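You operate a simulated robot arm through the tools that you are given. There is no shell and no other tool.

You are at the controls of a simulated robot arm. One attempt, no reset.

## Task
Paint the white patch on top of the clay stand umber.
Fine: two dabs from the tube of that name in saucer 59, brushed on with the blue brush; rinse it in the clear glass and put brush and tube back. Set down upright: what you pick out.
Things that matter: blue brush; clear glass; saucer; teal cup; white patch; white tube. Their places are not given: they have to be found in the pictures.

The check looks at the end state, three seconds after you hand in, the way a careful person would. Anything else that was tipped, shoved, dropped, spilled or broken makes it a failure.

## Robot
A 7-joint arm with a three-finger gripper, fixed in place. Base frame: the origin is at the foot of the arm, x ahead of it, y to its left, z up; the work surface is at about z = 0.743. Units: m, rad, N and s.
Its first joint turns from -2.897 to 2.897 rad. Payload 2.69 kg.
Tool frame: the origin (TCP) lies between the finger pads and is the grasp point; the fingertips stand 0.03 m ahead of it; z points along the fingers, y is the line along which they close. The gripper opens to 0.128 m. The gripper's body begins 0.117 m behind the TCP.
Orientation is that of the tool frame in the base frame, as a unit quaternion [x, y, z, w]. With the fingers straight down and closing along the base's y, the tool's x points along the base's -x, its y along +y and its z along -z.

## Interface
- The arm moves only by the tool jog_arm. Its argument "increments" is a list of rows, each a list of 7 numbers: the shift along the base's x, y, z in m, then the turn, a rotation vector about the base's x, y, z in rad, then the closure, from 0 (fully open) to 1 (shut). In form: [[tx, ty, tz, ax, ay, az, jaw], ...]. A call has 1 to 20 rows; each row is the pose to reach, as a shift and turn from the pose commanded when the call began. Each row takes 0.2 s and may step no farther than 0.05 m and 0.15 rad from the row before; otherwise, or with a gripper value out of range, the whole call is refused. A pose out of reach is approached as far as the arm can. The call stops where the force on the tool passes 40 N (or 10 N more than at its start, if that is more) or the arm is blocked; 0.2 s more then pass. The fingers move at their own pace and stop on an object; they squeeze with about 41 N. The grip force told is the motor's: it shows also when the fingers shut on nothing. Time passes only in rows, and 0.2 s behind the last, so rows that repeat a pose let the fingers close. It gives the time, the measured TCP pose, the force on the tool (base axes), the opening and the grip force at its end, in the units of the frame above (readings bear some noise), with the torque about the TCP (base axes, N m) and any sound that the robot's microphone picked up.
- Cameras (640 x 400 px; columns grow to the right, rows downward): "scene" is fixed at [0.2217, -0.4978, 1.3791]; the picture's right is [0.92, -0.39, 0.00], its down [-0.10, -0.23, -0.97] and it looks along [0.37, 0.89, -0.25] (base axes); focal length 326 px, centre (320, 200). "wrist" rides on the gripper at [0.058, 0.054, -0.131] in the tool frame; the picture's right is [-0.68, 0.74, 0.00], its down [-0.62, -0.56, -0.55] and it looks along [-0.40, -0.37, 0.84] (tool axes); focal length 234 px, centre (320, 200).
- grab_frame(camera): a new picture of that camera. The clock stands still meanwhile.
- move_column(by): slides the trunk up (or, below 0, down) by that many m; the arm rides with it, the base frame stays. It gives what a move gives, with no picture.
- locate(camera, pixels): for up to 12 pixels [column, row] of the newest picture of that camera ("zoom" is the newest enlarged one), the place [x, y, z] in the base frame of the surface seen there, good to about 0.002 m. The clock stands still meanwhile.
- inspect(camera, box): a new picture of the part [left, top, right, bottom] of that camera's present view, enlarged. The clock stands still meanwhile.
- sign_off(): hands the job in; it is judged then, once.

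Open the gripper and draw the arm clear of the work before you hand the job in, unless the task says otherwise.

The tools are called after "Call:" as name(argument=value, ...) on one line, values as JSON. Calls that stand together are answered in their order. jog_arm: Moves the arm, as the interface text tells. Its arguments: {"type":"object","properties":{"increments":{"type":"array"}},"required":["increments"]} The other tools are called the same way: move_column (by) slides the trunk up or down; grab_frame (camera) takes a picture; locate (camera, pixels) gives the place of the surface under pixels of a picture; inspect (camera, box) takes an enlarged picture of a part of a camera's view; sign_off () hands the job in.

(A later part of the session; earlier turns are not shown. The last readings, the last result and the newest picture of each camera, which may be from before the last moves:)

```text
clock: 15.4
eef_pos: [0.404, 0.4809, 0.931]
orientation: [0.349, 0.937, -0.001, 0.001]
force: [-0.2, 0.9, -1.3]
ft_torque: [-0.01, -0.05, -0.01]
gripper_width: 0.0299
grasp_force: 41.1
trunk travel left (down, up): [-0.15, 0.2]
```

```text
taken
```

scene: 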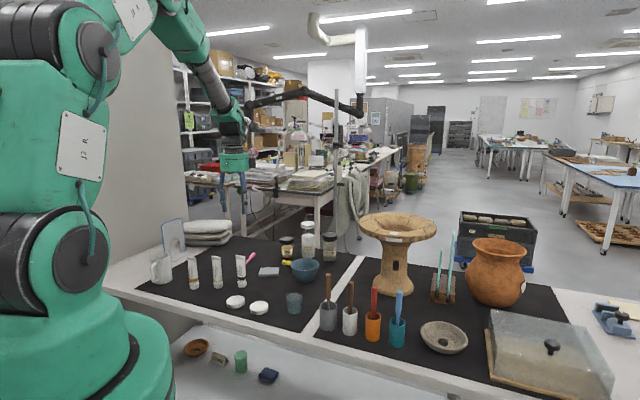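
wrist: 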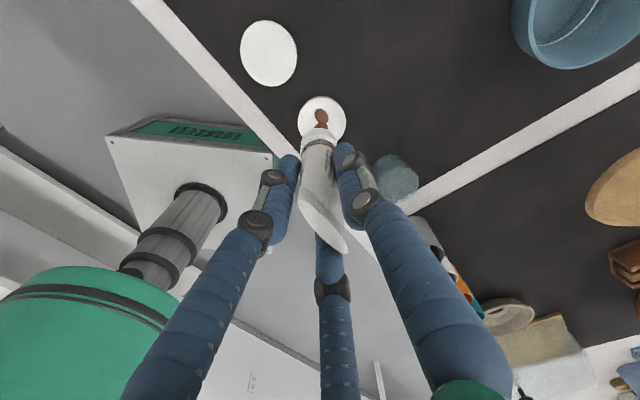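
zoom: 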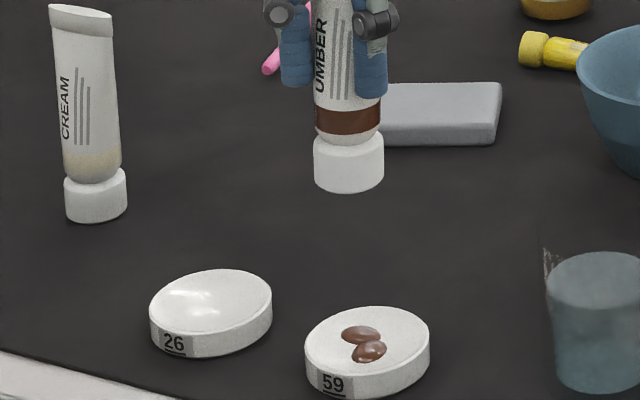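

Two umber dabs are in saucer 59. I carry the tube back to its original spot, staying at this height first.

Call:
locate(camera="wrist", pixels=[[320, 116], [321, 124]])

Call:
jog_arm(increments=[[-0.004, 0.037, 0, 0, 0, 0, 0.8], [-0.008, 0.077, 0, 0, 0, 0, 0.8], [-0.012, 0.117, 0, 0, 0, 0, 0.8], [-0.016, 0.155, 0, 0, 0, 0, 0.8], [-0.02, 0.184, 0, 0, 0, 0, 0.8], [-0.02, 0.184, -0.04, 0, 0, 0, 0.8], [-0.02, 0.184, -0.075, 0, 0, 0, 0.8], [-0.02, 0.184, -0.092, 0, 0, 0, 0.8], [-0.02, 0.184, -0.097, 0, 0, 0, 0.8], [-0.02, 0.184, -0.097, 0, 0, 0, 0.8]])

Call:
inspect(camera="scene", box=[204, 235, 300, 295])

```text
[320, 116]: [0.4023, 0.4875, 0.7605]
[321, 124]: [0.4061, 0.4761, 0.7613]
```

```text
clock: 17.6
eef_pos: [0.3854, 0.6644, 0.8352]
orientation: [0.348, 0.937, 0.001, 0.0]
force: [0.4, 0.6, -1.5]
ft_torque: [-0.01, 0.0, 0.0]
gripper_width: 0.0298
grasp_force: 40.8
trunk travel left (down, up): [-0.15, 0.2]
```

```text
6.67 times, centred on (252, 265) of scene
```

zoom: 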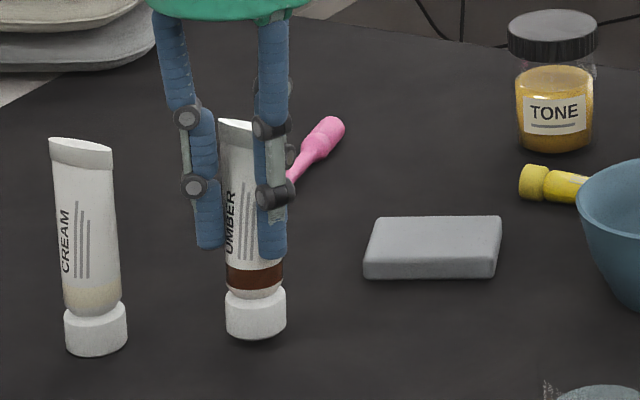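

The tube is about 6 mm above its old spot. I lower 4 mm more in steps and read the force.

Call:
jog_arm(increments=[[0, 0, -0.003, 0, 0, 0, 0.8], [0, 0, -0.0045, 0, 0, 0, 0.8], [0, 0, -0.0045, 0, 0, 0, 0.8]])

Call:
inspect(camera="scene", box=[222, 260, 270, 290])

```text
clock: 18.4
eef_pos: [0.3837, 0.665, 0.8292]
orientation: [0.348, 0.938, -0.001, 0.0]
force: [0.2, 0.8, -1.2]
ft_torque: [0.01, 0.02, 0.02]
gripper_width: 0.0297
grasp_force: 41.4
trunk travel left (down, up): [-0.15, 0.2]
```

```text
13.33 times, centred on (246, 275) of scene
```

zoom: 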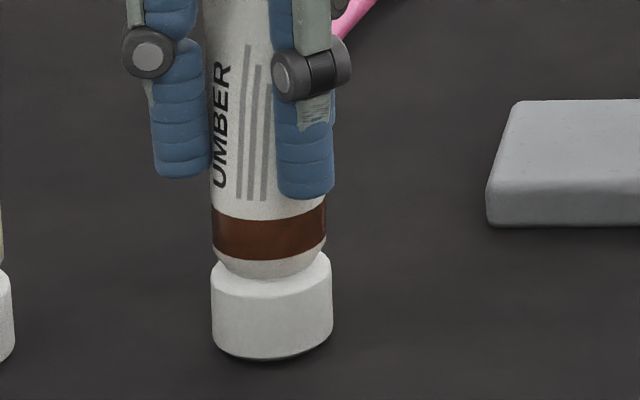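

The cap is nearly on the mat with no load. I lower another 1 mm and open the fingers gradually to the earlier opening.

Call:
jog_arm(increments=[[0, 0, -0.001, 0, 0, 0, 0.8], [0, 0, -0.001, 0, 0, 0, 0.75], [0, 0, -0.001, 0, 0, 0, 0.7], [0, 0, -0.001, 0, 0, 0, 0.6], [0, 0, -0.001, 0, 0, 0, 0.5], [0, 0, -0.001, 0, 0, 0, 0.4], [0, 0, -0.001, 0, 0, 0, 0.4]])

Call:
inspect(camera="scene", box=[204, 235, 300, 295])

Call:
grab_frame(camera="wrist")

```text
clock: 20.0
eef_pos: [0.3836, 0.6639, 0.8282]
orientation: [0.349, 0.937, 0.0, 0.001]
force: [0.4, -0.8, -0.8]
ft_torque: [0.0, 0.0, 0.0]
gripper_width: 0.0768
grasp_force: 0.2
trunk travel left (down, up): [-0.15, 0.2]
```

```text
6.67 times, centred on (252, 265) of scene
```

zoom: 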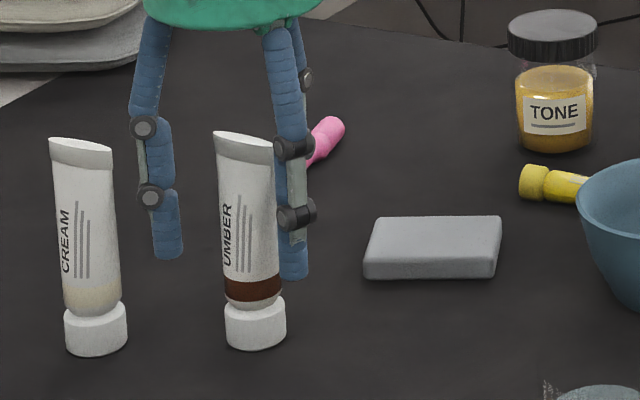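

```text
taken
```

wrist: 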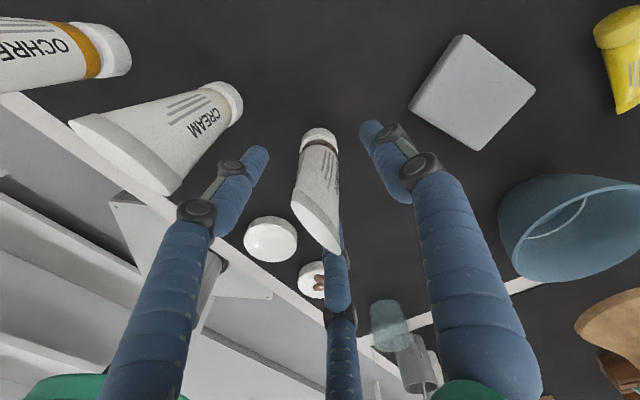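

The umber tube stands upright on its original spot, released. I raise straight up 0.3 m, check that the tube stays, and then travel toward the blue brush.

Call:
jog_arm(increments=[[0, 0, 0.03, 0, 0, 0, 0.4], [0, 0, 0.07, 0, 0, 0, 0.4], [0, 0, 0.12, 0, 0, 0, 0.4], [0, 0, 0.17, 0, 0, 0, 0.4], [0, 0, 0.22, 0, 0, 0, 0.4], [0, 0, 0.27, 0, 0, 0, 0.4], [0, 0, 0.3, 0, 0, 0, 0.4]])

Call:
jog_arm(increments=[[0.025, -0.036, 0, 0, 0, 0.08, 0.5], [0.05, -0.072, 0, 0, 0, 0.16, 0.5], [0.075, -0.107, 0, 0, 0, 0.24, 0.6], [0.1, -0.143, 0, 0, 0, 0.32, 0.6], [0.125, -0.179, 0, 0, 0, 0.4, 0.65], [0.15, -0.215, 0, 0, 0, 0.48, 0.65], [0.175, -0.25, 0, 0, 0, 0.56, 0.65], [0.2, -0.286, 0, 0, 0, 0.64, 0.65], [0.225, -0.322, 0, 0, 0, 0.72, 0.65], [0.25, -0.358, 0, 0, 0, 0.8, 0.65], [0.275, -0.393, 0, 0, 0, 0.88, 0.65], [0.3, -0.429, 0, 0, 0, 0.96, 0.65], [0.325, -0.465, 0, 0, 0, 1.04, 0.65], [0.35, -0.501, 0, 0, 0, 1.083, 0.65], [0.35, -0.501, 0, 0, 0, 1.083, 0.65]])

Call:
grab_frame(camera="wrist")

Call:
grab_frame(camera="scene")

```text
clock: 21.6
eef_pos: [0.3834, 0.6644, 1.1294]
orientation: [0.348, 0.938, -0.001, 0.0]
force: [0.3, -0.1, -0.5]
ft_torque: [-0.03, -0.02, 0.02]
gripper_width: 0.0768
grasp_force: 0.0
trunk travel left (down, up): [-0.15, 0.2]
```

```text
clock: 24.8
eef_pos: [0.7333, 0.1642, 1.1296]
orientation: [-0.185, 0.983, 0.0, 0.0]
force: [0.2, -0.5, -0.5]
ft_torque: [0.08, 0.02, 0.0]
gripper_width: 0.0449
grasp_force: 0.1
trunk travel left (down, up): [-0.15, 0.2]
```

```text
taken
```

wrist: 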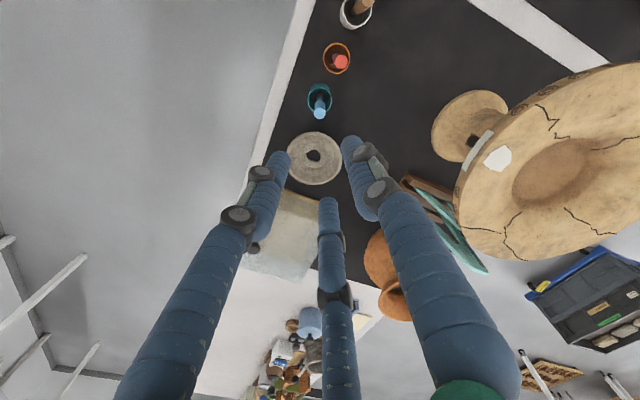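

```text
taken
```

scene: 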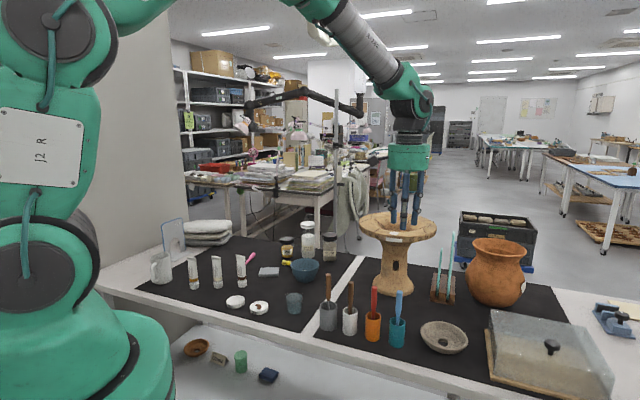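

The blue brush (wrist (320,110)) lies below the TCP. I zoom to find its top, its lean, the cups and the patch.

Call:
inspect(camera="wrist", box=[280, 30, 376, 130])

Call:
inspect(camera="wrist", box=[296, 75, 344, 125])

Call:
locate(camera="wrist", pixels=[[320, 113], [320, 105], [320, 97], [308, 97], [332, 97], [320, 85], [341, 61], [336, 45], [324, 58], [350, 58], [496, 158], [315, 157]])

```text
4.00 times, centred on (328, 80) of wrist
```

zoom: 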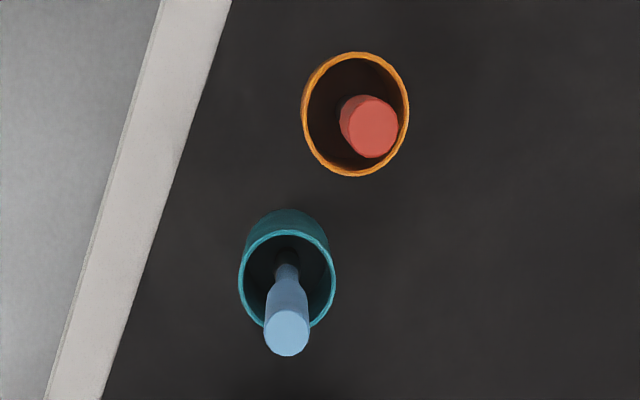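

```text
8.00 times, centred on (320, 100) of wrist
```

zoom: 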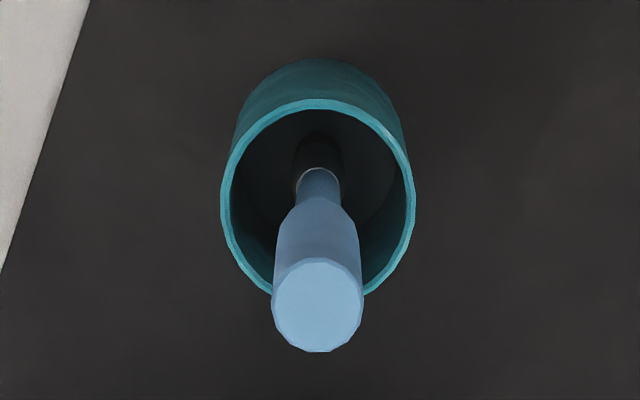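

```text
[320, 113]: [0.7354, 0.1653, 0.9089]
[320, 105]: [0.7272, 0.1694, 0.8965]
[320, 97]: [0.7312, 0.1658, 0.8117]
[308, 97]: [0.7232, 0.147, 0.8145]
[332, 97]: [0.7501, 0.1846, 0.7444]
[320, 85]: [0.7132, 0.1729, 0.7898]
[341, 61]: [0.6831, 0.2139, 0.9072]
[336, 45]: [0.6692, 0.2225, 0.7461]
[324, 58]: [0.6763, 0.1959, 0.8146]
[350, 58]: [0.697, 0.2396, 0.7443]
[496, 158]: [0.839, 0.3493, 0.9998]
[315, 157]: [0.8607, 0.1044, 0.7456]
```

The blue brush top is at [0.7355, 0.1655, 0.909], upright in the teal cup centred near [0.735, 0.1665]; the red brush is 0.071 m away. I lower over the handle to TCP z of about 0.887.

Call:
jog_arm(increments=[[0.001, 0.0005, -0.05, 0, 0, 0, 0.65], [0.002, 0.001, -0.1, 0, 0, 0, 0.65], [0.002, 0.001, -0.15, 0, 0, 0, 0.65], [0.002, 0.001, -0.19, 0, 0, 0, 0.65], [0.002, 0.001, -0.19, 0, 0, 0, 0.65]])

Call:
grab_frame(camera="wrist")

Call:
inspect(camera="scene", box=[340, 250, 452, 320])

```text
clock: 26.0
eef_pos: [0.7373, 0.1655, 0.9371]
orientation: [-0.183, 0.983, -0.001, 0.0]
force: [0.5, 0.9, -0.6]
ft_torque: [0.02, 0.03, 0.01]
gripper_width: 0.0448
grasp_force: 0.2
trunk travel left (down, up): [-0.15, 0.2]
```

```text
taken
```

wrist: 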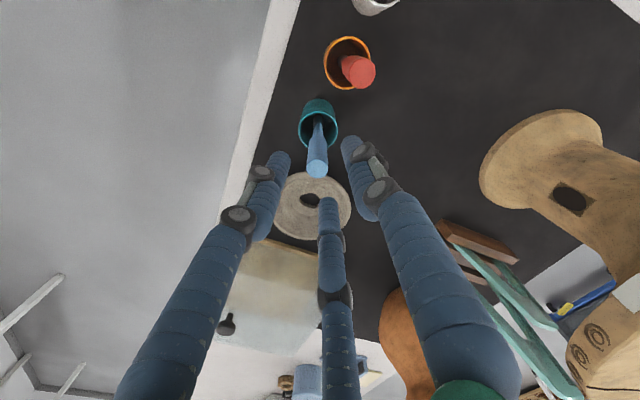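

```text
5.71 times, centred on (396, 285) of scene
```

zoom: 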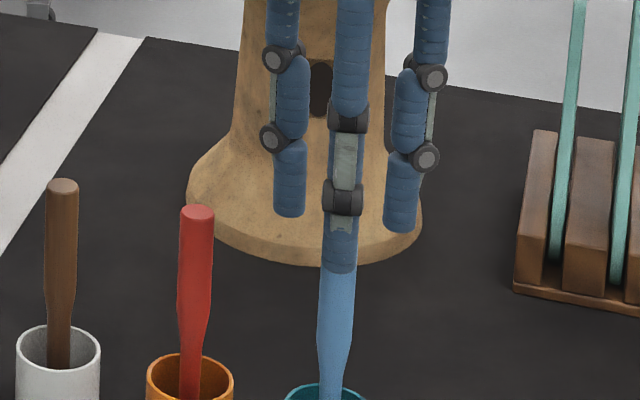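

The brush top at wrist (317,170) lies on the tool axis. I lower 0.05 m more and close onto the handle.

Call:
jog_arm(increments=[[-0.001, 0, -0.025, 0, 0, 0, 0.65], [-0.001, 0, -0.05, 0, 0, 0, 0.65], [-0.001, 0, -0.05, 0, 0, 0, 0.65]])

Call:
jog_arm(increments=[[0, 0, 0, 0, 0, 0, 0.75], [0, 0, 0, 0, 0, 0, 0.85], [0, 0, 0, 0, 0, 0, 0.95], [0, 0, 0, 0, 0, 0, 1.0], [0, 0, 0, 0, 0, 0, 1.0]])

Call:
grab_frame(camera="wrist")

Call:
inspect(camera="scene", box=[340, 270, 452, 340])

```text
clock: 26.8
eef_pos: [0.7352, 0.1654, 0.8887]
orientation: [-0.184, 0.983, 0.001, 0.0]
force: [-0.3, -0.9, 0.6]
ft_torque: [-0.01, 0.03, 0.0]
gripper_width: 0.0449
grasp_force: 0.1
trunk travel left (down, up): [-0.15, 0.2]
```

```text
clock: 28.0
eef_pos: [0.7345, 0.1646, 0.8886]
orientation: [-0.184, 0.983, -0.001, 0.001]
force: [0.3, -0.4, 0.6]
ft_torque: [-0.01, 0.03, -0.02]
gripper_width: 0.0138
grasp_force: 40.6
trunk travel left (down, up): [-0.15, 0.2]
```

```text
taken
```

wrist: 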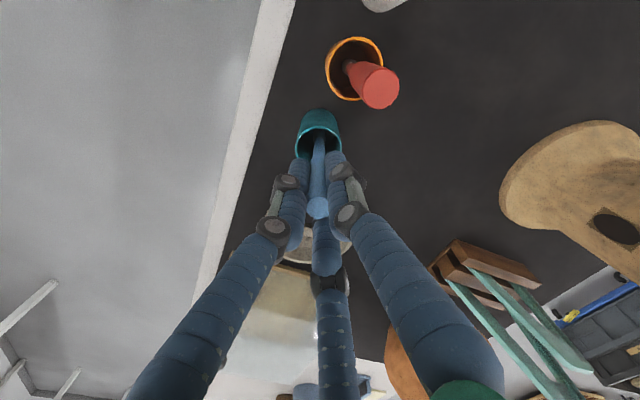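

```text
5.71 times, centred on (396, 305) of scene
```

zoom: 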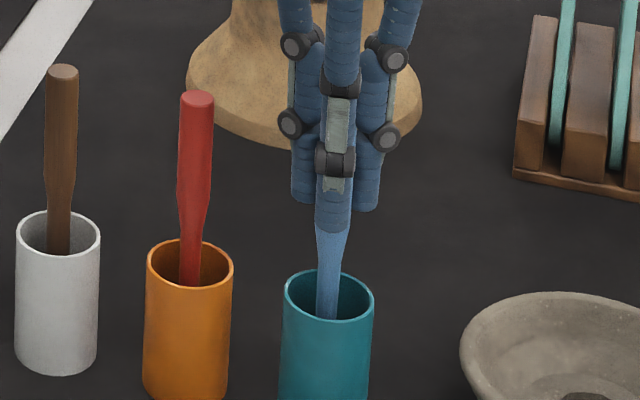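

The handle is held at 0.0138 with 41 N. I lift straight up 0.2 m so the bristles clear the cup and all neighbouring brushes, and look.

Call:
jog_arm(increments=[[0, 0, 0.03, 0, 0, 0, 1.0], [0, 0, 0.07, 0, 0, 0, 1.0], [0, 0, 0.11, 0, 0, 0, 1.0], [0, 0, 0.16, 0, 0, 0, 1.0], [0, 0, 0.2, 0, 0, 0, 1.0], [0, 0, 0.2, 0, 0, 0, 1.0]])

Call:
inspect(camera="scene", box=[340, 200, 468, 350])

Call:
inspect(camera="scene", box=[360, 230, 440, 290])

```text
clock: 29.4
eef_pos: [0.7327, 0.1651, 1.0914]
orientation: [-0.183, 0.983, 0.0, 0.0]
force: [-0.2, 0.4, 0.0]
ft_torque: [0.03, -0.08, 0.02]
gripper_width: 0.0139
grasp_force: 40.5
trunk travel left (down, up): [-0.15, 0.2]
```

```text
2.67 times, centred on (404, 275) of scene
```

zoom: 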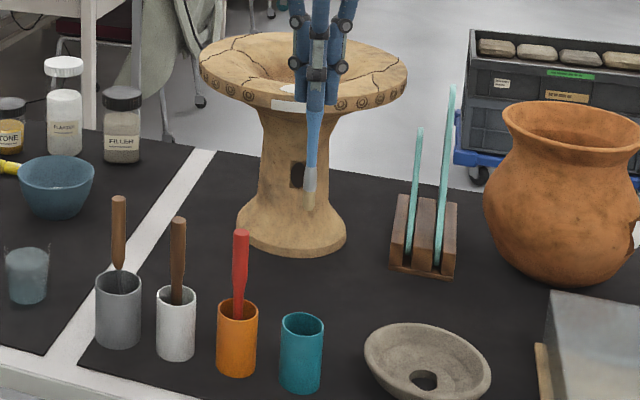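

```text
6.67 times, centred on (400, 260) of scene
```

zoom: 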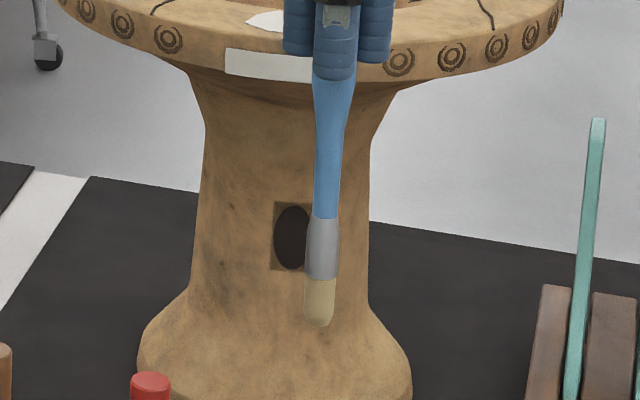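

The brush is held; cream bristles end at zoom (319,326). I locate points along it to get the tip offset.

Call:
locate(camera="zoom", pixels=[[319, 324], [319, 310], [320, 285], [322, 250], [325, 200], [332, 110], [308, 300], [332, 300]])

```text
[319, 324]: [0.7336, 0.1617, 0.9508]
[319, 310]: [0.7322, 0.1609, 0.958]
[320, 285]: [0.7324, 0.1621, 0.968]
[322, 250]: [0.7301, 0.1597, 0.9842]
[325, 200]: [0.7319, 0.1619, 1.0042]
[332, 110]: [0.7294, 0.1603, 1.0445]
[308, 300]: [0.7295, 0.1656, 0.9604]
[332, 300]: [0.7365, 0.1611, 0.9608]
```

The bristle tip is 0.14 m below the TCP. I carry the brush at this height to above the dabs at about [0.4045, 0.4815].

Call:
jog_arm(increments=[[-0.03, 0.029, 0, 0, 0, 0, 1.0], [-0.06, 0.058, 0, 0, 0, 0, 1.0], [-0.09, 0.086, 0, 0, 0, 0, 1.0], [-0.12, 0.115, 0, 0, 0, 0, 1.0], [-0.15, 0.144, 0, 0, 0, 0, 1.0], [-0.18, 0.173, 0, 0, 0, 0, 1.0], [-0.21, 0.202, 0, 0, 0, 0, 1.0], [-0.24, 0.231, 0, 0, 0, 0, 1.0], [-0.27, 0.259, 0, 0, 0, 0, 1.0], [-0.3, 0.288, 0, 0, 0, 0, 1.0], [-0.33, 0.317, 0, 0, 0, 0, 1.0], [-0.33, 0.317, 0, 0, 0, 0, 1.0], [-0.33, 0.317, -0.05, 0, 0, 0, 1.0], [-0.33, 0.317, -0.1, 0, 0, 0, 1.0], [-0.33, 0.317, -0.14, 0, 0, 0, 1.0], [-0.33, 0.317, -0.165, 0, 0, 0, 1.0], [-0.33, 0.317, -0.165, 0, 0, 0, 1.0]])

Call:
grab_frame(camera="wrist")

Call:
inspect(camera="scene", box=[226, 265, 290, 315])

```text
clock: 33.0
eef_pos: [0.4064, 0.4822, 0.924]
orientation: [-0.183, 0.983, 0.0, 0.0]
force: [-0.3, -0.1, 0.0]
ft_torque: [0.01, 0.03, -0.01]
gripper_width: 0.0139
grasp_force: 40.9
trunk travel left (down, up): [-0.15, 0.2]
```

```text
taken
```

wrist: 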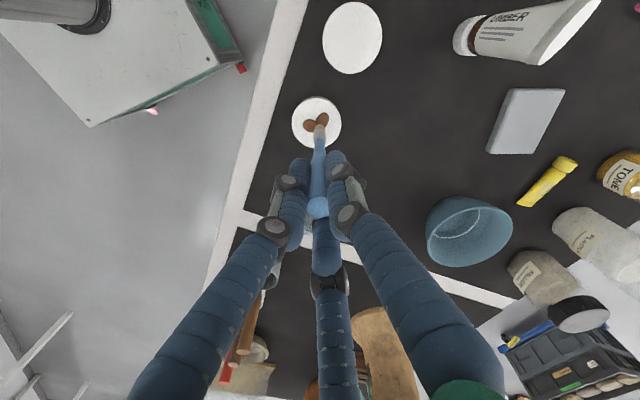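

```text
8.00 times, centred on (258, 290) of scene
```

zoom: 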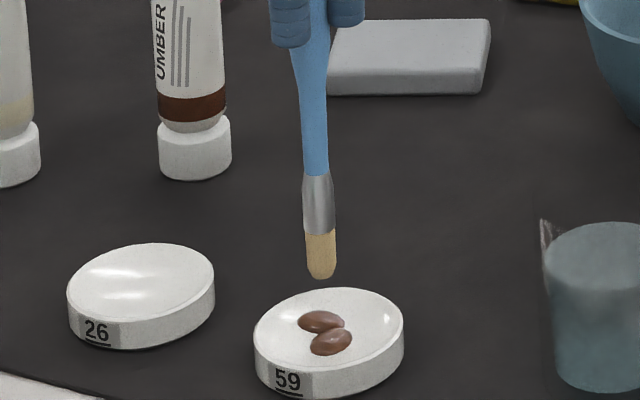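

The bristle tip hangs over the dabs. I lower 0.02 m, then in small steps until the bristles touch the paint.

Call:
jog_arm(increments=[[-0.001, 0, -0.012, 0, 0, 0, 1.0], [-0.001, 0, -0.02, 0, 0, 0, 1.0], [-0.001, 0, -0.02, 0, 0, 0, 1.0]])

Call:
jog_arm(increments=[[0, 0, -0.003, 0, 0, 0, 1.0], [0, 0, -0.003, 0, 0, 0, 1.0]])

Call:
inspect(camera="scene", box=[234, 285, 282, 315])

```text
clock: 33.8
eef_pos: [0.4038, 0.4822, 0.9038]
orientation: [-0.184, 0.983, 0.0, 0.0]
force: [0.4, -0.5, -0.2]
ft_torque: [-0.04, 0.01, 0.0]
gripper_width: 0.0139
grasp_force: 40.1
trunk travel left (down, up): [-0.15, 0.2]
```

```text
clock: 34.4
eef_pos: [0.4036, 0.4826, 0.9011]
orientation: [-0.183, 0.983, 0.0, 0.0]
force: [-0.5, -0.2, 0.1]
ft_torque: [-0.01, 0.03, -0.01]
gripper_width: 0.014
grasp_force: 40.6
trunk travel left (down, up): [-0.15, 0.2]
```

```text
13.33 times, centred on (258, 300) of scene
```

zoom: 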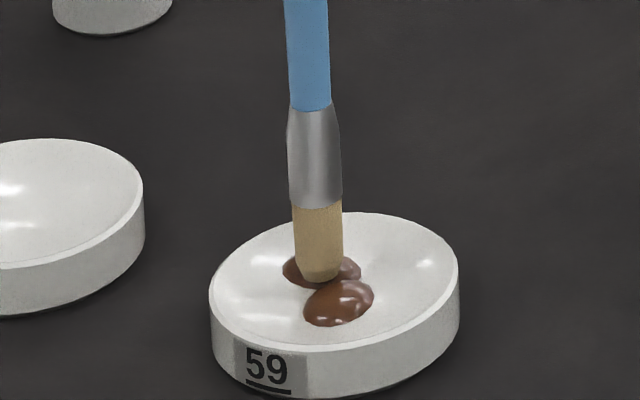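

Tip is just above the paint with no force. I lower further in 2 mm steps.

Call:
jog_arm(increments=[[0.0005, -0.002, -0.002, 0, 0, 0, 1.0], [0.0005, -0.002, -0.002, 0, 0, 0, 1.0]])

Call:
jog_arm(increments=[[0, 0, -0.002, 0, 0, 0, 1.0], [0, 0, -0.002, 0, 0, 0, 1.0]])

Call:
inspect(camera="scene", box=[234, 285, 282, 315])

```text
clock: 35.0
eef_pos: [0.4037, 0.4796, 0.8991]
orientation: [-0.185, 0.983, 0.0, -0.001]
force: [0.9, 0.6, 1.0]
ft_torque: [-0.04, -0.02, 0.01]
gripper_width: 0.0145
grasp_force: 40.3
trunk travel left (down, up): [-0.15, 0.2]
```

```text
clock: 35.6
eef_pos: [0.4039, 0.4801, 0.8991]
orientation: [-0.184, 0.983, 0.001, 0.0]
force: [-0.8, -3.0, 22.4]
ft_torque: [-0.33, 0.0, -0.03]
gripper_width: 0.0145
grasp_force: 41.1
trunk travel left (down, up): [-0.15, 0.2]
```

```text
13.33 times, centred on (258, 300) of scene
```

zoom: 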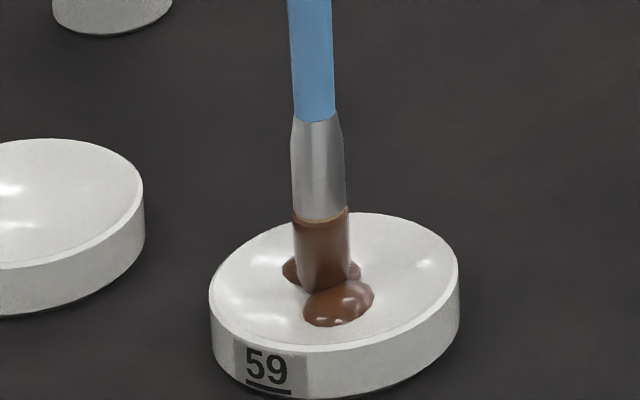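

The bristles are loaded with umber. I raise 0.31 m and move over to the white patch at about [0.845, 0.352], tip about 0.067 m above the rim.

Call:
jog_arm(increments=[[0, 0, 0.02, 0, 0, 0, 1.0], [0, 0, 0.06, 0, 0, 0, 1.0], [0, 0, 0.11, 0, 0, 0, 1.0], [0, 0, 0.16, 0, 0, 0, 1.0], [0, 0, 0.21, 0, 0, 0, 1.0], [0, 0, 0.26, 0, 0, 0, 1.0], [0, 0, 0.31, 0, 0, 0, 1.0], [0, 0, 0.31, 0, 0, 0, 1.0]])

Call:
inspect(camera="scene", box=[196, 190, 324, 320])

```text
clock: 37.4
eef_pos: [0.4033, 0.4771, 1.2092]
orientation: [-0.184, 0.983, 0.0, 0.0]
force: [-0.1, -1.1, 0.3]
ft_torque: [0.06, -0.02, 0.0]
gripper_width: 0.0144
grasp_force: 40.6
trunk travel left (down, up): [-0.15, 0.2]
```

```text
3.08 times, centred on (260, 255) of scene
```

zoom: 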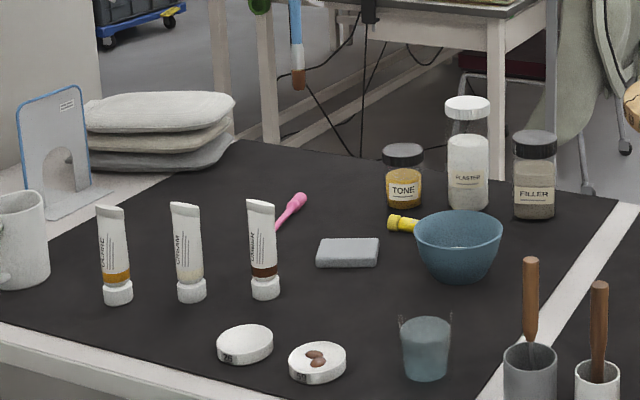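

The brush is loaded and clear. I locate the tip to see if it shifted in the grip.

Call:
inspect(camera="scene", box=[234, 180, 282, 225])

Call:
locate(camera="scene", pixels=[[255, 217], [255, 214], [255, 205], [255, 195]])

```text
8.89 times, centred on (258, 202) of scene
```

zoom: 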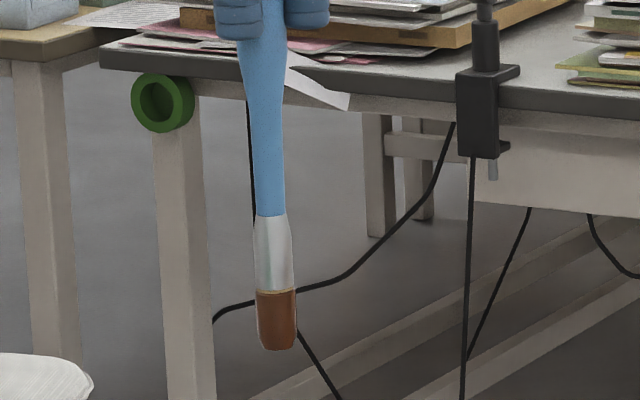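

```text
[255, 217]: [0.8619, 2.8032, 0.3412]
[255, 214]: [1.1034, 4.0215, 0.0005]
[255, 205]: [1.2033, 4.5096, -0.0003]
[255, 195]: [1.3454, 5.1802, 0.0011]
```

I use the zoom picture, with the bristle tip at (277,347).

Call:
locate(camera="zoom", pixels=[[277, 345], [277, 325], [275, 260], [268, 190], [262, 100]])

```text
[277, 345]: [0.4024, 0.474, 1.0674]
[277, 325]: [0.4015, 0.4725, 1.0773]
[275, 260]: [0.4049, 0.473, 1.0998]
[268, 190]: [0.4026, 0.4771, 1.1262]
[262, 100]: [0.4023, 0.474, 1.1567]
```

The tip is on the tool axis, 0.1415 m below the TCP. I move over to the patch at the same height.

Call:
jog_arm(increments=[[0.044, -0.0128, 0, 0, 0, 0, 1.0], [0.088, -0.0256, 0, 0, 0, 0, 1.0], [0.132, -0.0384, 0, 0, 0, 0, 1.0], [0.176, -0.0512, 0, 0, 0, 0, 1.0], [0.22, -0.064, 0, 0, 0, 0, 1.0], [0.264, -0.0768, 0, 0, 0, 0, 1.0], [0.308, -0.0896, 0, 0, 0, 0, 1.0], [0.352, -0.1024, 0, 0, 0, 0, 1.0], [0.396, -0.1152, 0, 0, 0, 0, 1.0], [0.4406, -0.128, 0, 0, 0, 0, 1.0], [0.4406, -0.128, 0, 0, 0, 0, 1.0]])

Call:
grab_frame(camera="wrist")

Call:
inspect(camera="scene", box=[354, 190, 450, 260])

Call:
inspect(camera="wrist", box=[272, 90, 368, 160])

```text
clock: 39.8
eef_pos: [0.8456, 0.3508, 1.207]
orientation: [-0.184, 0.983, 0.0, 0.0]
force: [1.2, -0.3, -0.8]
ft_torque: [0.03, 0.06, 0.0]
gripper_width: 0.0143
grasp_force: 40.9
trunk travel left (down, up): [-0.15, 0.2]
```

```text
taken
```

wrist: 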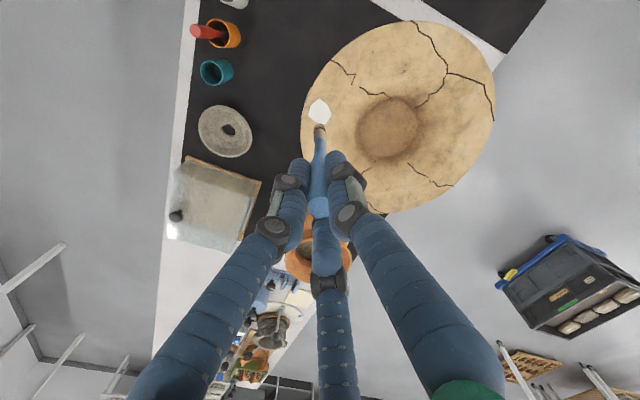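

```text
5.71 times, centred on (402, 225) of scene
```

zoom: 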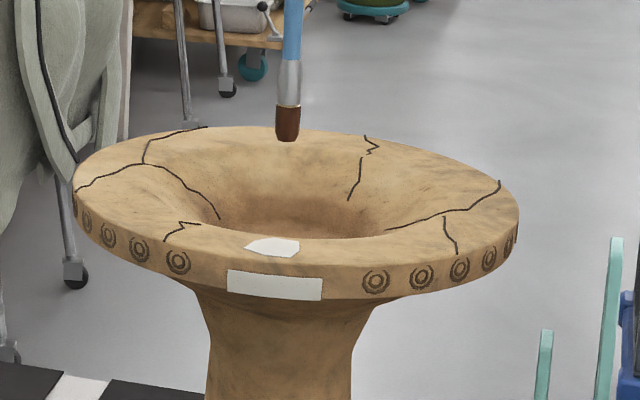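

```text
5.71 times, centred on (320, 125) of wrist
```

zoom: 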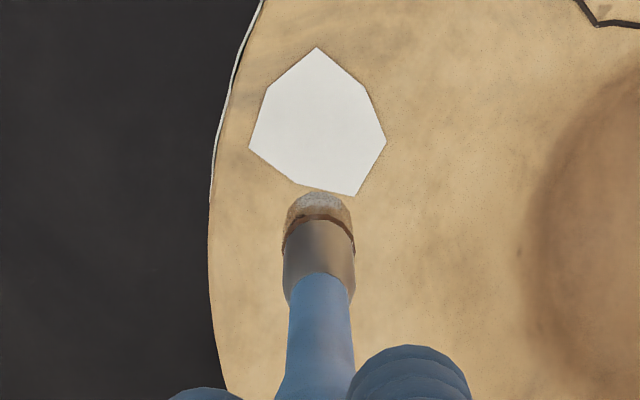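

The patch is clearly visible in the wrist zoom. I locate its corners.

Call:
locate(camera="zoom", pixels=[[317, 51], [268, 90], [252, 147], [305, 183], [351, 192], [382, 139], [364, 96], [317, 120], [290, 130], [350, 130]])

```text
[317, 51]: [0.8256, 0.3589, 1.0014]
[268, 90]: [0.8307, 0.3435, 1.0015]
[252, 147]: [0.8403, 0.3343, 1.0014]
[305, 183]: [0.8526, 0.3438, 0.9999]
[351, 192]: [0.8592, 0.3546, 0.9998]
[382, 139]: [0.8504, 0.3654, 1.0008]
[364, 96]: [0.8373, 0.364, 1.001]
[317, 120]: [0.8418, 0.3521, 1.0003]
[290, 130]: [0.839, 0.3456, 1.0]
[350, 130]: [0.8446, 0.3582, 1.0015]
```

The patch centre is about [0.8423, 0.352], z about 1.0005. I lower the bristles to just above it, then step down gently.

Call:
jog_arm(increments=[[-0.0027, 0, -0.03, 0, 0, 0, 1.0], [-0.0027, 0, -0.05, 0, 0, 0, 1.0], [-0.0027, 0, -0.06, 0, 0, 0, 1.0], [-0.0027, 0, -0.06, 0, 0, 0, 1.0]])

Call:
inspect(camera="scene", box=[370, 210, 418, 245])

Call:
inspect(camera="wrist", box=[272, 90, 368, 160])

```text
clock: 40.8
eef_pos: [0.8408, 0.3515, 1.1457]
orientation: [-0.184, 0.983, 0.001, 0.0]
force: [-1.3, -0.8, 1.1]
ft_torque: [0.01, 0.01, 0.01]
gripper_width: 0.0144
grasp_force: 40.3
trunk travel left (down, up): [-0.15, 0.2]
```

```text
11.43 times, centred on (394, 228) of scene
```

zoom: 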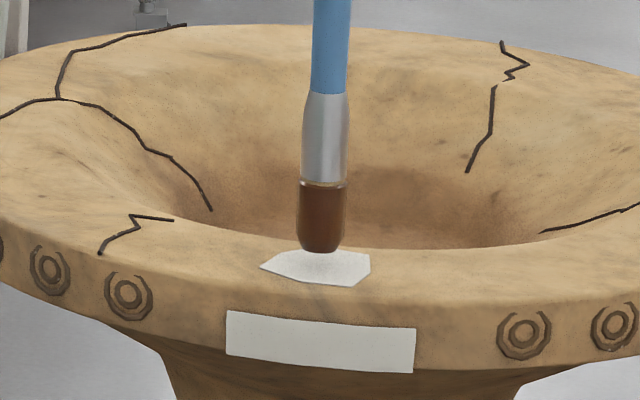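

```text
5.71 times, centred on (320, 125) of wrist
```

zoom: 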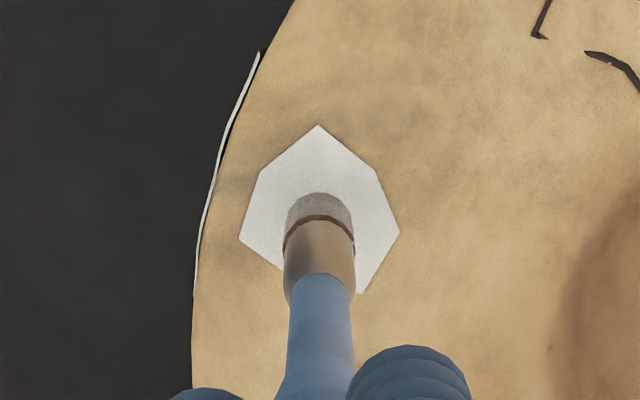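

The tip is 4–5 mm above the patch. I step down until light contact.

Call:
jog_arm(increments=[[0.001, 0, -0.003, 0, 0, 0, 1.0], [0.001, 0, -0.003, 0, 0, 0, 1.0]])

Call:
jog_arm(increments=[[0, 0, -0.0015, 0, 0, 0, 1.0], [0, 0, -0.0015, 0, 0, 0, 1.0]])

Call:
inspect(camera="scene", box=[370, 210, 418, 245])

```text
clock: 41.4
eef_pos: [0.8432, 0.3516, 1.1438]
orientation: [-0.184, 0.983, 0.0, 0.0]
force: [0.3, -0.5, -1.2]
ft_torque: [0.0, -0.01, 0.0]
gripper_width: 0.0139
grasp_force: 40.7
trunk travel left (down, up): [-0.15, 0.2]
```

```text
clock: 42.0
eef_pos: [0.8428, 0.3523, 1.1434]
orientation: [-0.184, 0.983, 0.0, -0.001]
force: [0.0, -0.3, -0.5]
ft_torque: [0.02, -0.01, 0.0]
gripper_width: 0.0142
grasp_force: 40.3
trunk travel left (down, up): [-0.15, 0.2]
```

```text
11.43 times, centred on (394, 228) of scene
```

zoom: 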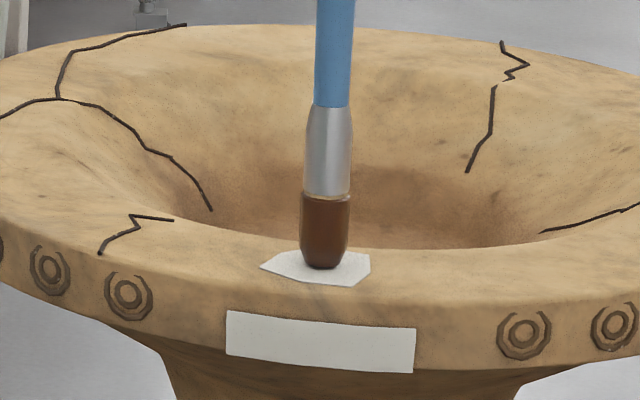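

Almost touching with no force yet; another 1 mm step or two.

Call:
jog_arm(increments=[[0, 0, -0.001, 0, 0, 0, 1.0], [0, 0, -0.001, 0, 0, 0, 1.0]])

Call:
jog_arm(increments=[[0, 0, -0.001, 0, 0, 0, 1.0], [0, 0, -0.001, 0, 0, 0, 1.0]])

Call:
inspect(camera="scene", box=[370, 210, 418, 245])

```text
clock: 42.6
eef_pos: [0.844, 0.351, 1.1417]
orientation: [-0.184, 0.983, 0.0, 0.0]
force: [-0.8, -0.4, -1.1]
ft_torque: [0.02, -0.02, 0.02]
gripper_width: 0.0142
grasp_force: 40.2
trunk travel left (down, up): [-0.15, 0.2]
```

```text
clock: 43.2
eef_pos: [0.843, 0.3514, 1.1396]
orientation: [-0.184, 0.983, 0.0, 0.0]
force: [-0.4, 0.5, -0.6]
ft_torque: [-0.02, -0.02, -0.01]
gripper_width: 0.014
grasp_force: 40.6
trunk travel left (down, up): [-0.15, 0.2]
```

```text
11.43 times, centred on (394, 228) of scene
```

zoom: 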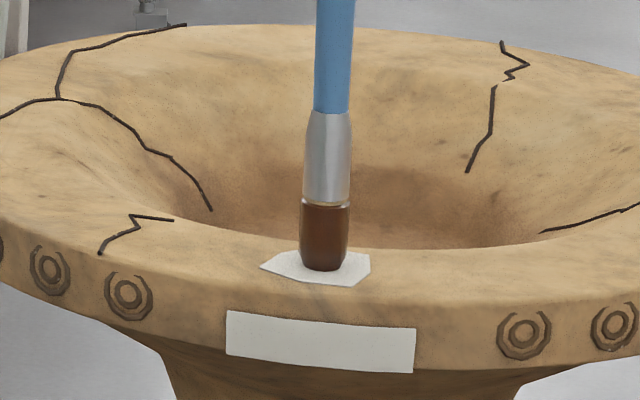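

Still no force. I continue with 1 mm steps, keeping the press light because the rim overhangs.

Call:
jog_arm(increments=[[0, 0, -0.001, 0, 0, 0, 1.0], [0, 0, -0.001, 0, 0, 0, 1.0]])

Call:
inspect(camera="scene", box=[370, 210, 418, 245])

```text
clock: 43.8
eef_pos: [0.8426, 0.3511, 1.1395]
orientation: [-0.183, 0.983, 0.0, 0.0]
force: [-0.2, -0.1, 0.2]
ft_torque: [0.04, 0.01, 0.01]
gripper_width: 0.014
grasp_force: 40.8
trunk travel left (down, up): [-0.15, 0.2]
```

```text
11.43 times, centred on (394, 228) of scene
```

zoom: 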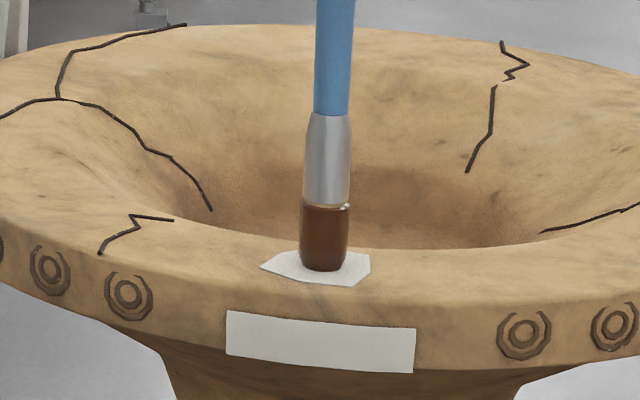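

Force is just about to rise. One more 1 mm step.

Call:
jog_arm(increments=[[0, 0, -0.001, 0, 0, 0, 1.0], [0, 0, -0.001, 0, 0, 0, 1.0]])

Call:
inspect(camera="scene", box=[370, 210, 418, 245])

```text
clock: 44.4
eef_pos: [0.8434, 0.3523, 1.1402]
orientation: [-0.184, 0.983, 0.0, 0.001]
force: [0.6, 0.0, 7.0]
ft_torque: [0.1, 0.07, -0.04]
gripper_width: 0.0143
grasp_force: 40.0
trunk travel left (down, up): [-0.15, 0.2]
```

```text
11.43 times, centred on (394, 228) of scene
```

zoom: 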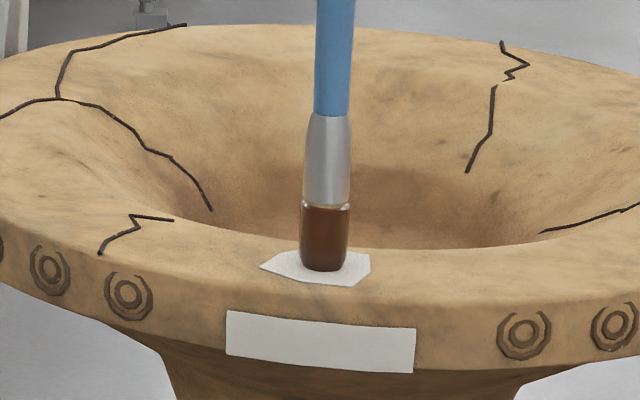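

Contact with 7 N. I raise the brush 2 cm to see what this touch left on the patch.

Call:
jog_arm(increments=[[0, 0, 0.01, 0, 0, 0, 1.0], [0, 0, 0.03, 0, 0, 0, 1.0], [0, 0, 0.03, 0, 0, 0, 1.0]])

Call:
inspect(camera="scene", box=[370, 210, 418, 245])

Call:
inspect(camera="wrist", box=[272, 90, 368, 160])

```text
clock: 45.2
eef_pos: [0.8432, 0.3504, 1.1692]
orientation: [-0.184, 0.983, 0.0, 0.001]
force: [-0.4, 0.5, -0.4]
ft_torque: [0.06, -0.02, 0.01]
gripper_width: 0.0141
grasp_force: 40.1
trunk travel left (down, up): [-0.15, 0.2]
```

```text
11.43 times, centred on (394, 228) of scene
```

zoom: 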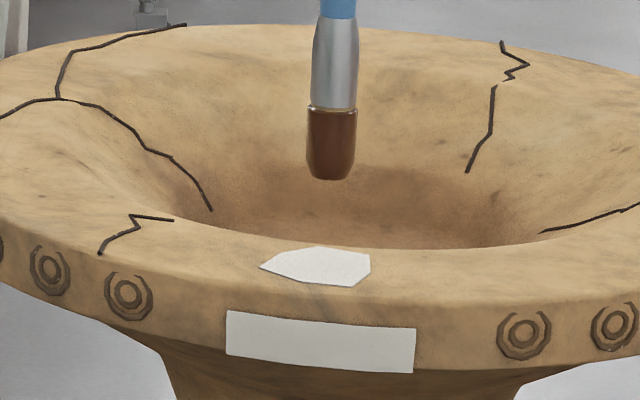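

```text
5.71 times, centred on (320, 125) of wrist
```

zoom: 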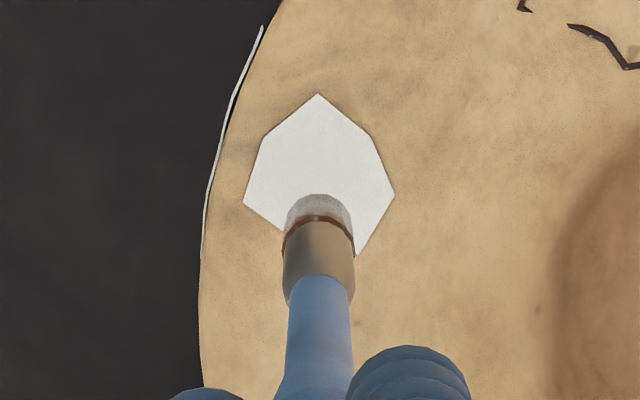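

The touch alone left no mark, so it must be brushed. I press lightly again (same depth) and stroke back and forth within the patch.

Call:
jog_arm(increments=[[-0.001, 0, -0.02, 0, 0, 0, 1.0], [-0.001, 0, -0.028, 0, 0, 0, 1.0], [-0.001, 0, -0.03, 0, 0, 0, 1.0], [-0.005, 0, -0.03, 0, 0, 0, 1.0], [-0.009, 0, -0.03, 0, 0, 0, 1.0], [-0.004, 0, -0.03, 0, 0, 0, 1.0], [0.001, 0, -0.03, 0, 0, 0, 1.0], [0.006, 0, -0.03, 0, 0, 0, 1.0], [0.001, 0, -0.03, 0, 0, 0, 1.0], [-0.004, 0, -0.03, 0, 0, 0, 1.0], [-0.009, 0, -0.03, 0, 0, 0, 1.0]])

Call:
inspect(camera="scene", box=[370, 210, 418, 245])

```text
clock: 47.6
eef_pos: [0.8338, 0.3517, 1.1398]
orientation: [-0.185, 0.983, -0.001, 0.0]
force: [3.9, -0.7, 10.3]
ft_torque: [-0.04, -0.34, 0.04]
gripper_width: 0.0141
grasp_force: 40.9
trunk travel left (down, up): [-0.15, 0.2]
```

```text
11.43 times, centred on (394, 228) of scene
```

zoom: 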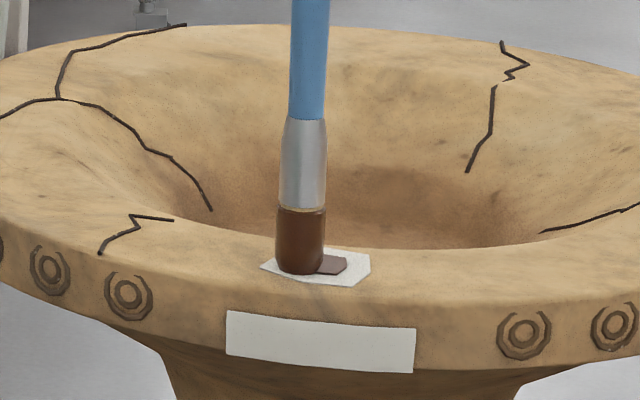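

Strokes do leave umber. I lift to see the painted width before covering the rest.

Call:
jog_arm(increments=[[0, 0, 0.01, 0, 0, 0, 1.0], [0.01, -0.02, 0.04, 0, 0, 0, 1.0], [0.03, -0.04, 0.05, 0, 0, 0, 1.0], [0.03, -0.04, 0.05, 0, 0, 0, 1.0]])

Call:
inspect(camera="scene", box=[370, 210, 418, 245])

Call:
grab_frame(camera="wrist")

```text
clock: 48.6
eef_pos: [0.8646, 0.3103, 1.1886]
orientation: [-0.185, 0.983, -0.001, -0.001]
force: [0.1, -0.2, -0.2]
ft_torque: [0.06, 0.03, 0.01]
gripper_width: 0.0147
grasp_force: 41.0
trunk travel left (down, up): [-0.15, 0.2]
```

```text
11.43 times, centred on (394, 228) of scene
```

zoom: 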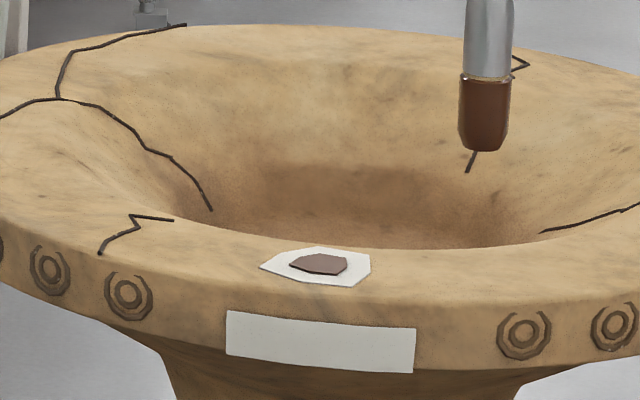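

```text
taken
```

wrist: 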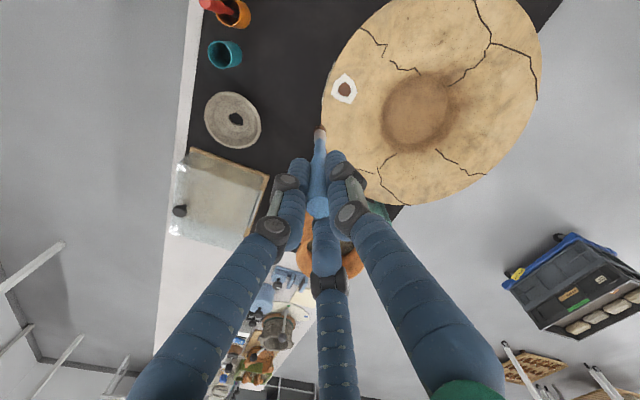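

The painted area is a smaller copy of the patch outline, so it grows with brushing. I go back over the patch and brush more strokes at the same light depth.

Call:
jog_arm(increments=[[-0.012, 0.022, 0, 0, 0, 0, 1.0], [-0.022, 0.04, -0.02, 0, 0, 0, 1.0], [-0.022, 0.04, -0.045, 0, 0, 0, 1.0], [-0.022, 0.04, -0.05, 0, 0, 0, 1.0], [-0.026, 0.04, -0.05, 0, 0, 0, 1.0], [-0.03, 0.04, -0.05, 0, 0, 0, 1.0], [-0.025, 0.04, -0.05, 0, 0, 0, 1.0], [-0.02, 0.04, -0.05, 0, 0, 0, 1.0], [-0.015, 0.04, -0.05, 0, 0, 0, 1.0], [-0.02, 0.04, -0.05, 0, 0, 0, 1.0], [-0.025, 0.04, -0.05, 0, 0, 0, 1.0], [-0.03, 0.04, -0.05, 0, 0, 0, 1.0], [-0.025, 0.04, -0.05, 0, 0, 0, 1.0], [-0.02, 0.04, -0.05, 0, 0, 0, 1.0], [-0.015, 0.04, -0.05, 0, 0, 0, 1.0], [-0.02, 0.04, -0.05, 0, 0, 0, 1.0], [-0.025, 0.04, -0.05, 0, 0, 0, 1.0], [-0.03, 0.04, -0.05, 0, 0, 0, 1.0]])

Call:
inspect(camera="scene", box=[370, 210, 418, 245])

```text
clock: 52.4
eef_pos: [0.8338, 0.3518, 1.1383]
orientation: [-0.185, 0.983, 0.0, -0.001]
force: [2.4, -0.1, 9.5]
ft_torque: [0.02, -0.3, 0.01]
gripper_width: 0.0142
grasp_force: 40.0
trunk travel left (down, up): [-0.15, 0.2]
```

```text
11.43 times, centred on (394, 228) of scene
```

zoom: 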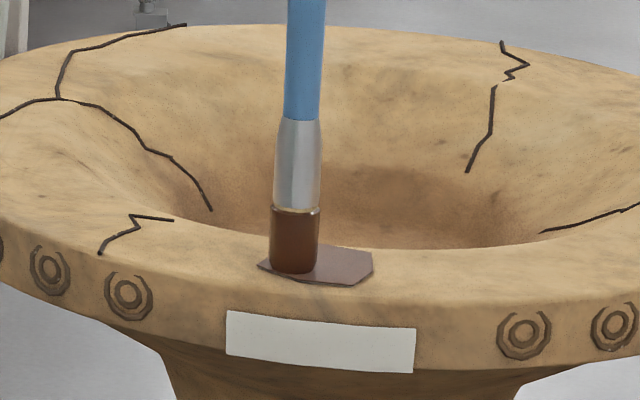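

The patch appears fully covered. I lift away and check it.

Call:
jog_arm(increments=[[0, 0, 0.01, 0, 0, 0, 1.0], [0, 0, 0.04, 0, 0, 0, 1.0], [0, -0.02, 0.07, 0, 0, 0, 1.0], [0, -0.05, 0.09, 0, 0, 0, 1.0], [0, -0.05, 0.09, 0, 0, 0, 1.0]])

Call:
inspect(camera="scene", box=[370, 210, 418, 245])

Call:
inspect(camera="wrist", box=[272, 60, 400, 150])

Call:
grab_frame(camera="scene")

```text
clock: 53.6
eef_pos: [0.8339, 0.301, 1.228]
orientation: [-0.185, 0.983, 0.0, 0.0]
force: [0.0, -1.0, 0.2]
ft_torque: [0.07, -0.02, -0.01]
gripper_width: 0.0139
grasp_force: 40.9
trunk travel left (down, up): [-0.15, 0.2]
```

```text
11.43 times, centred on (394, 228) of scene
```

zoom: 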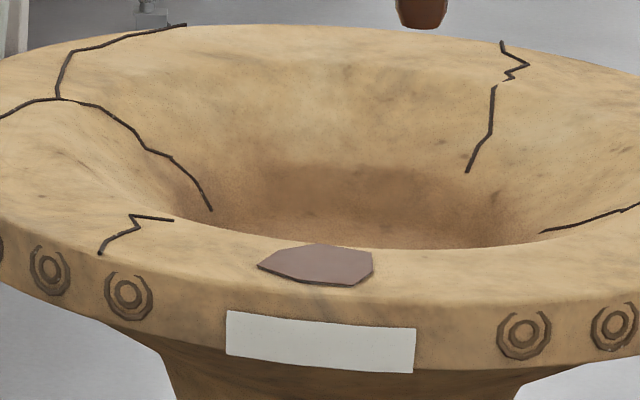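

```text
4.44 times, centred on (336, 105) of wrist
```

zoom: 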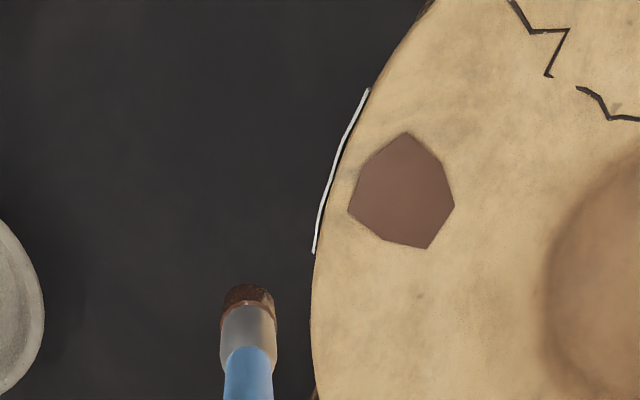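

```text
taken
```

scene: 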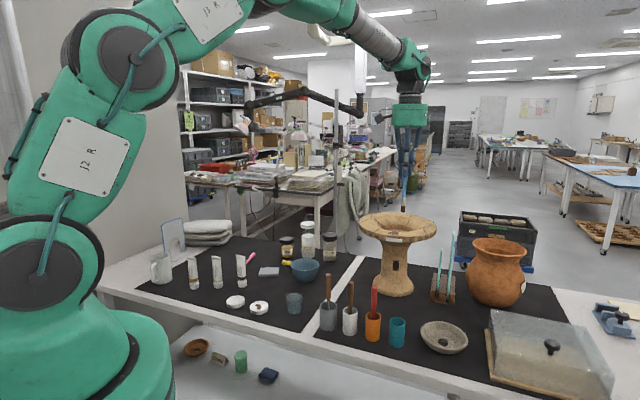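

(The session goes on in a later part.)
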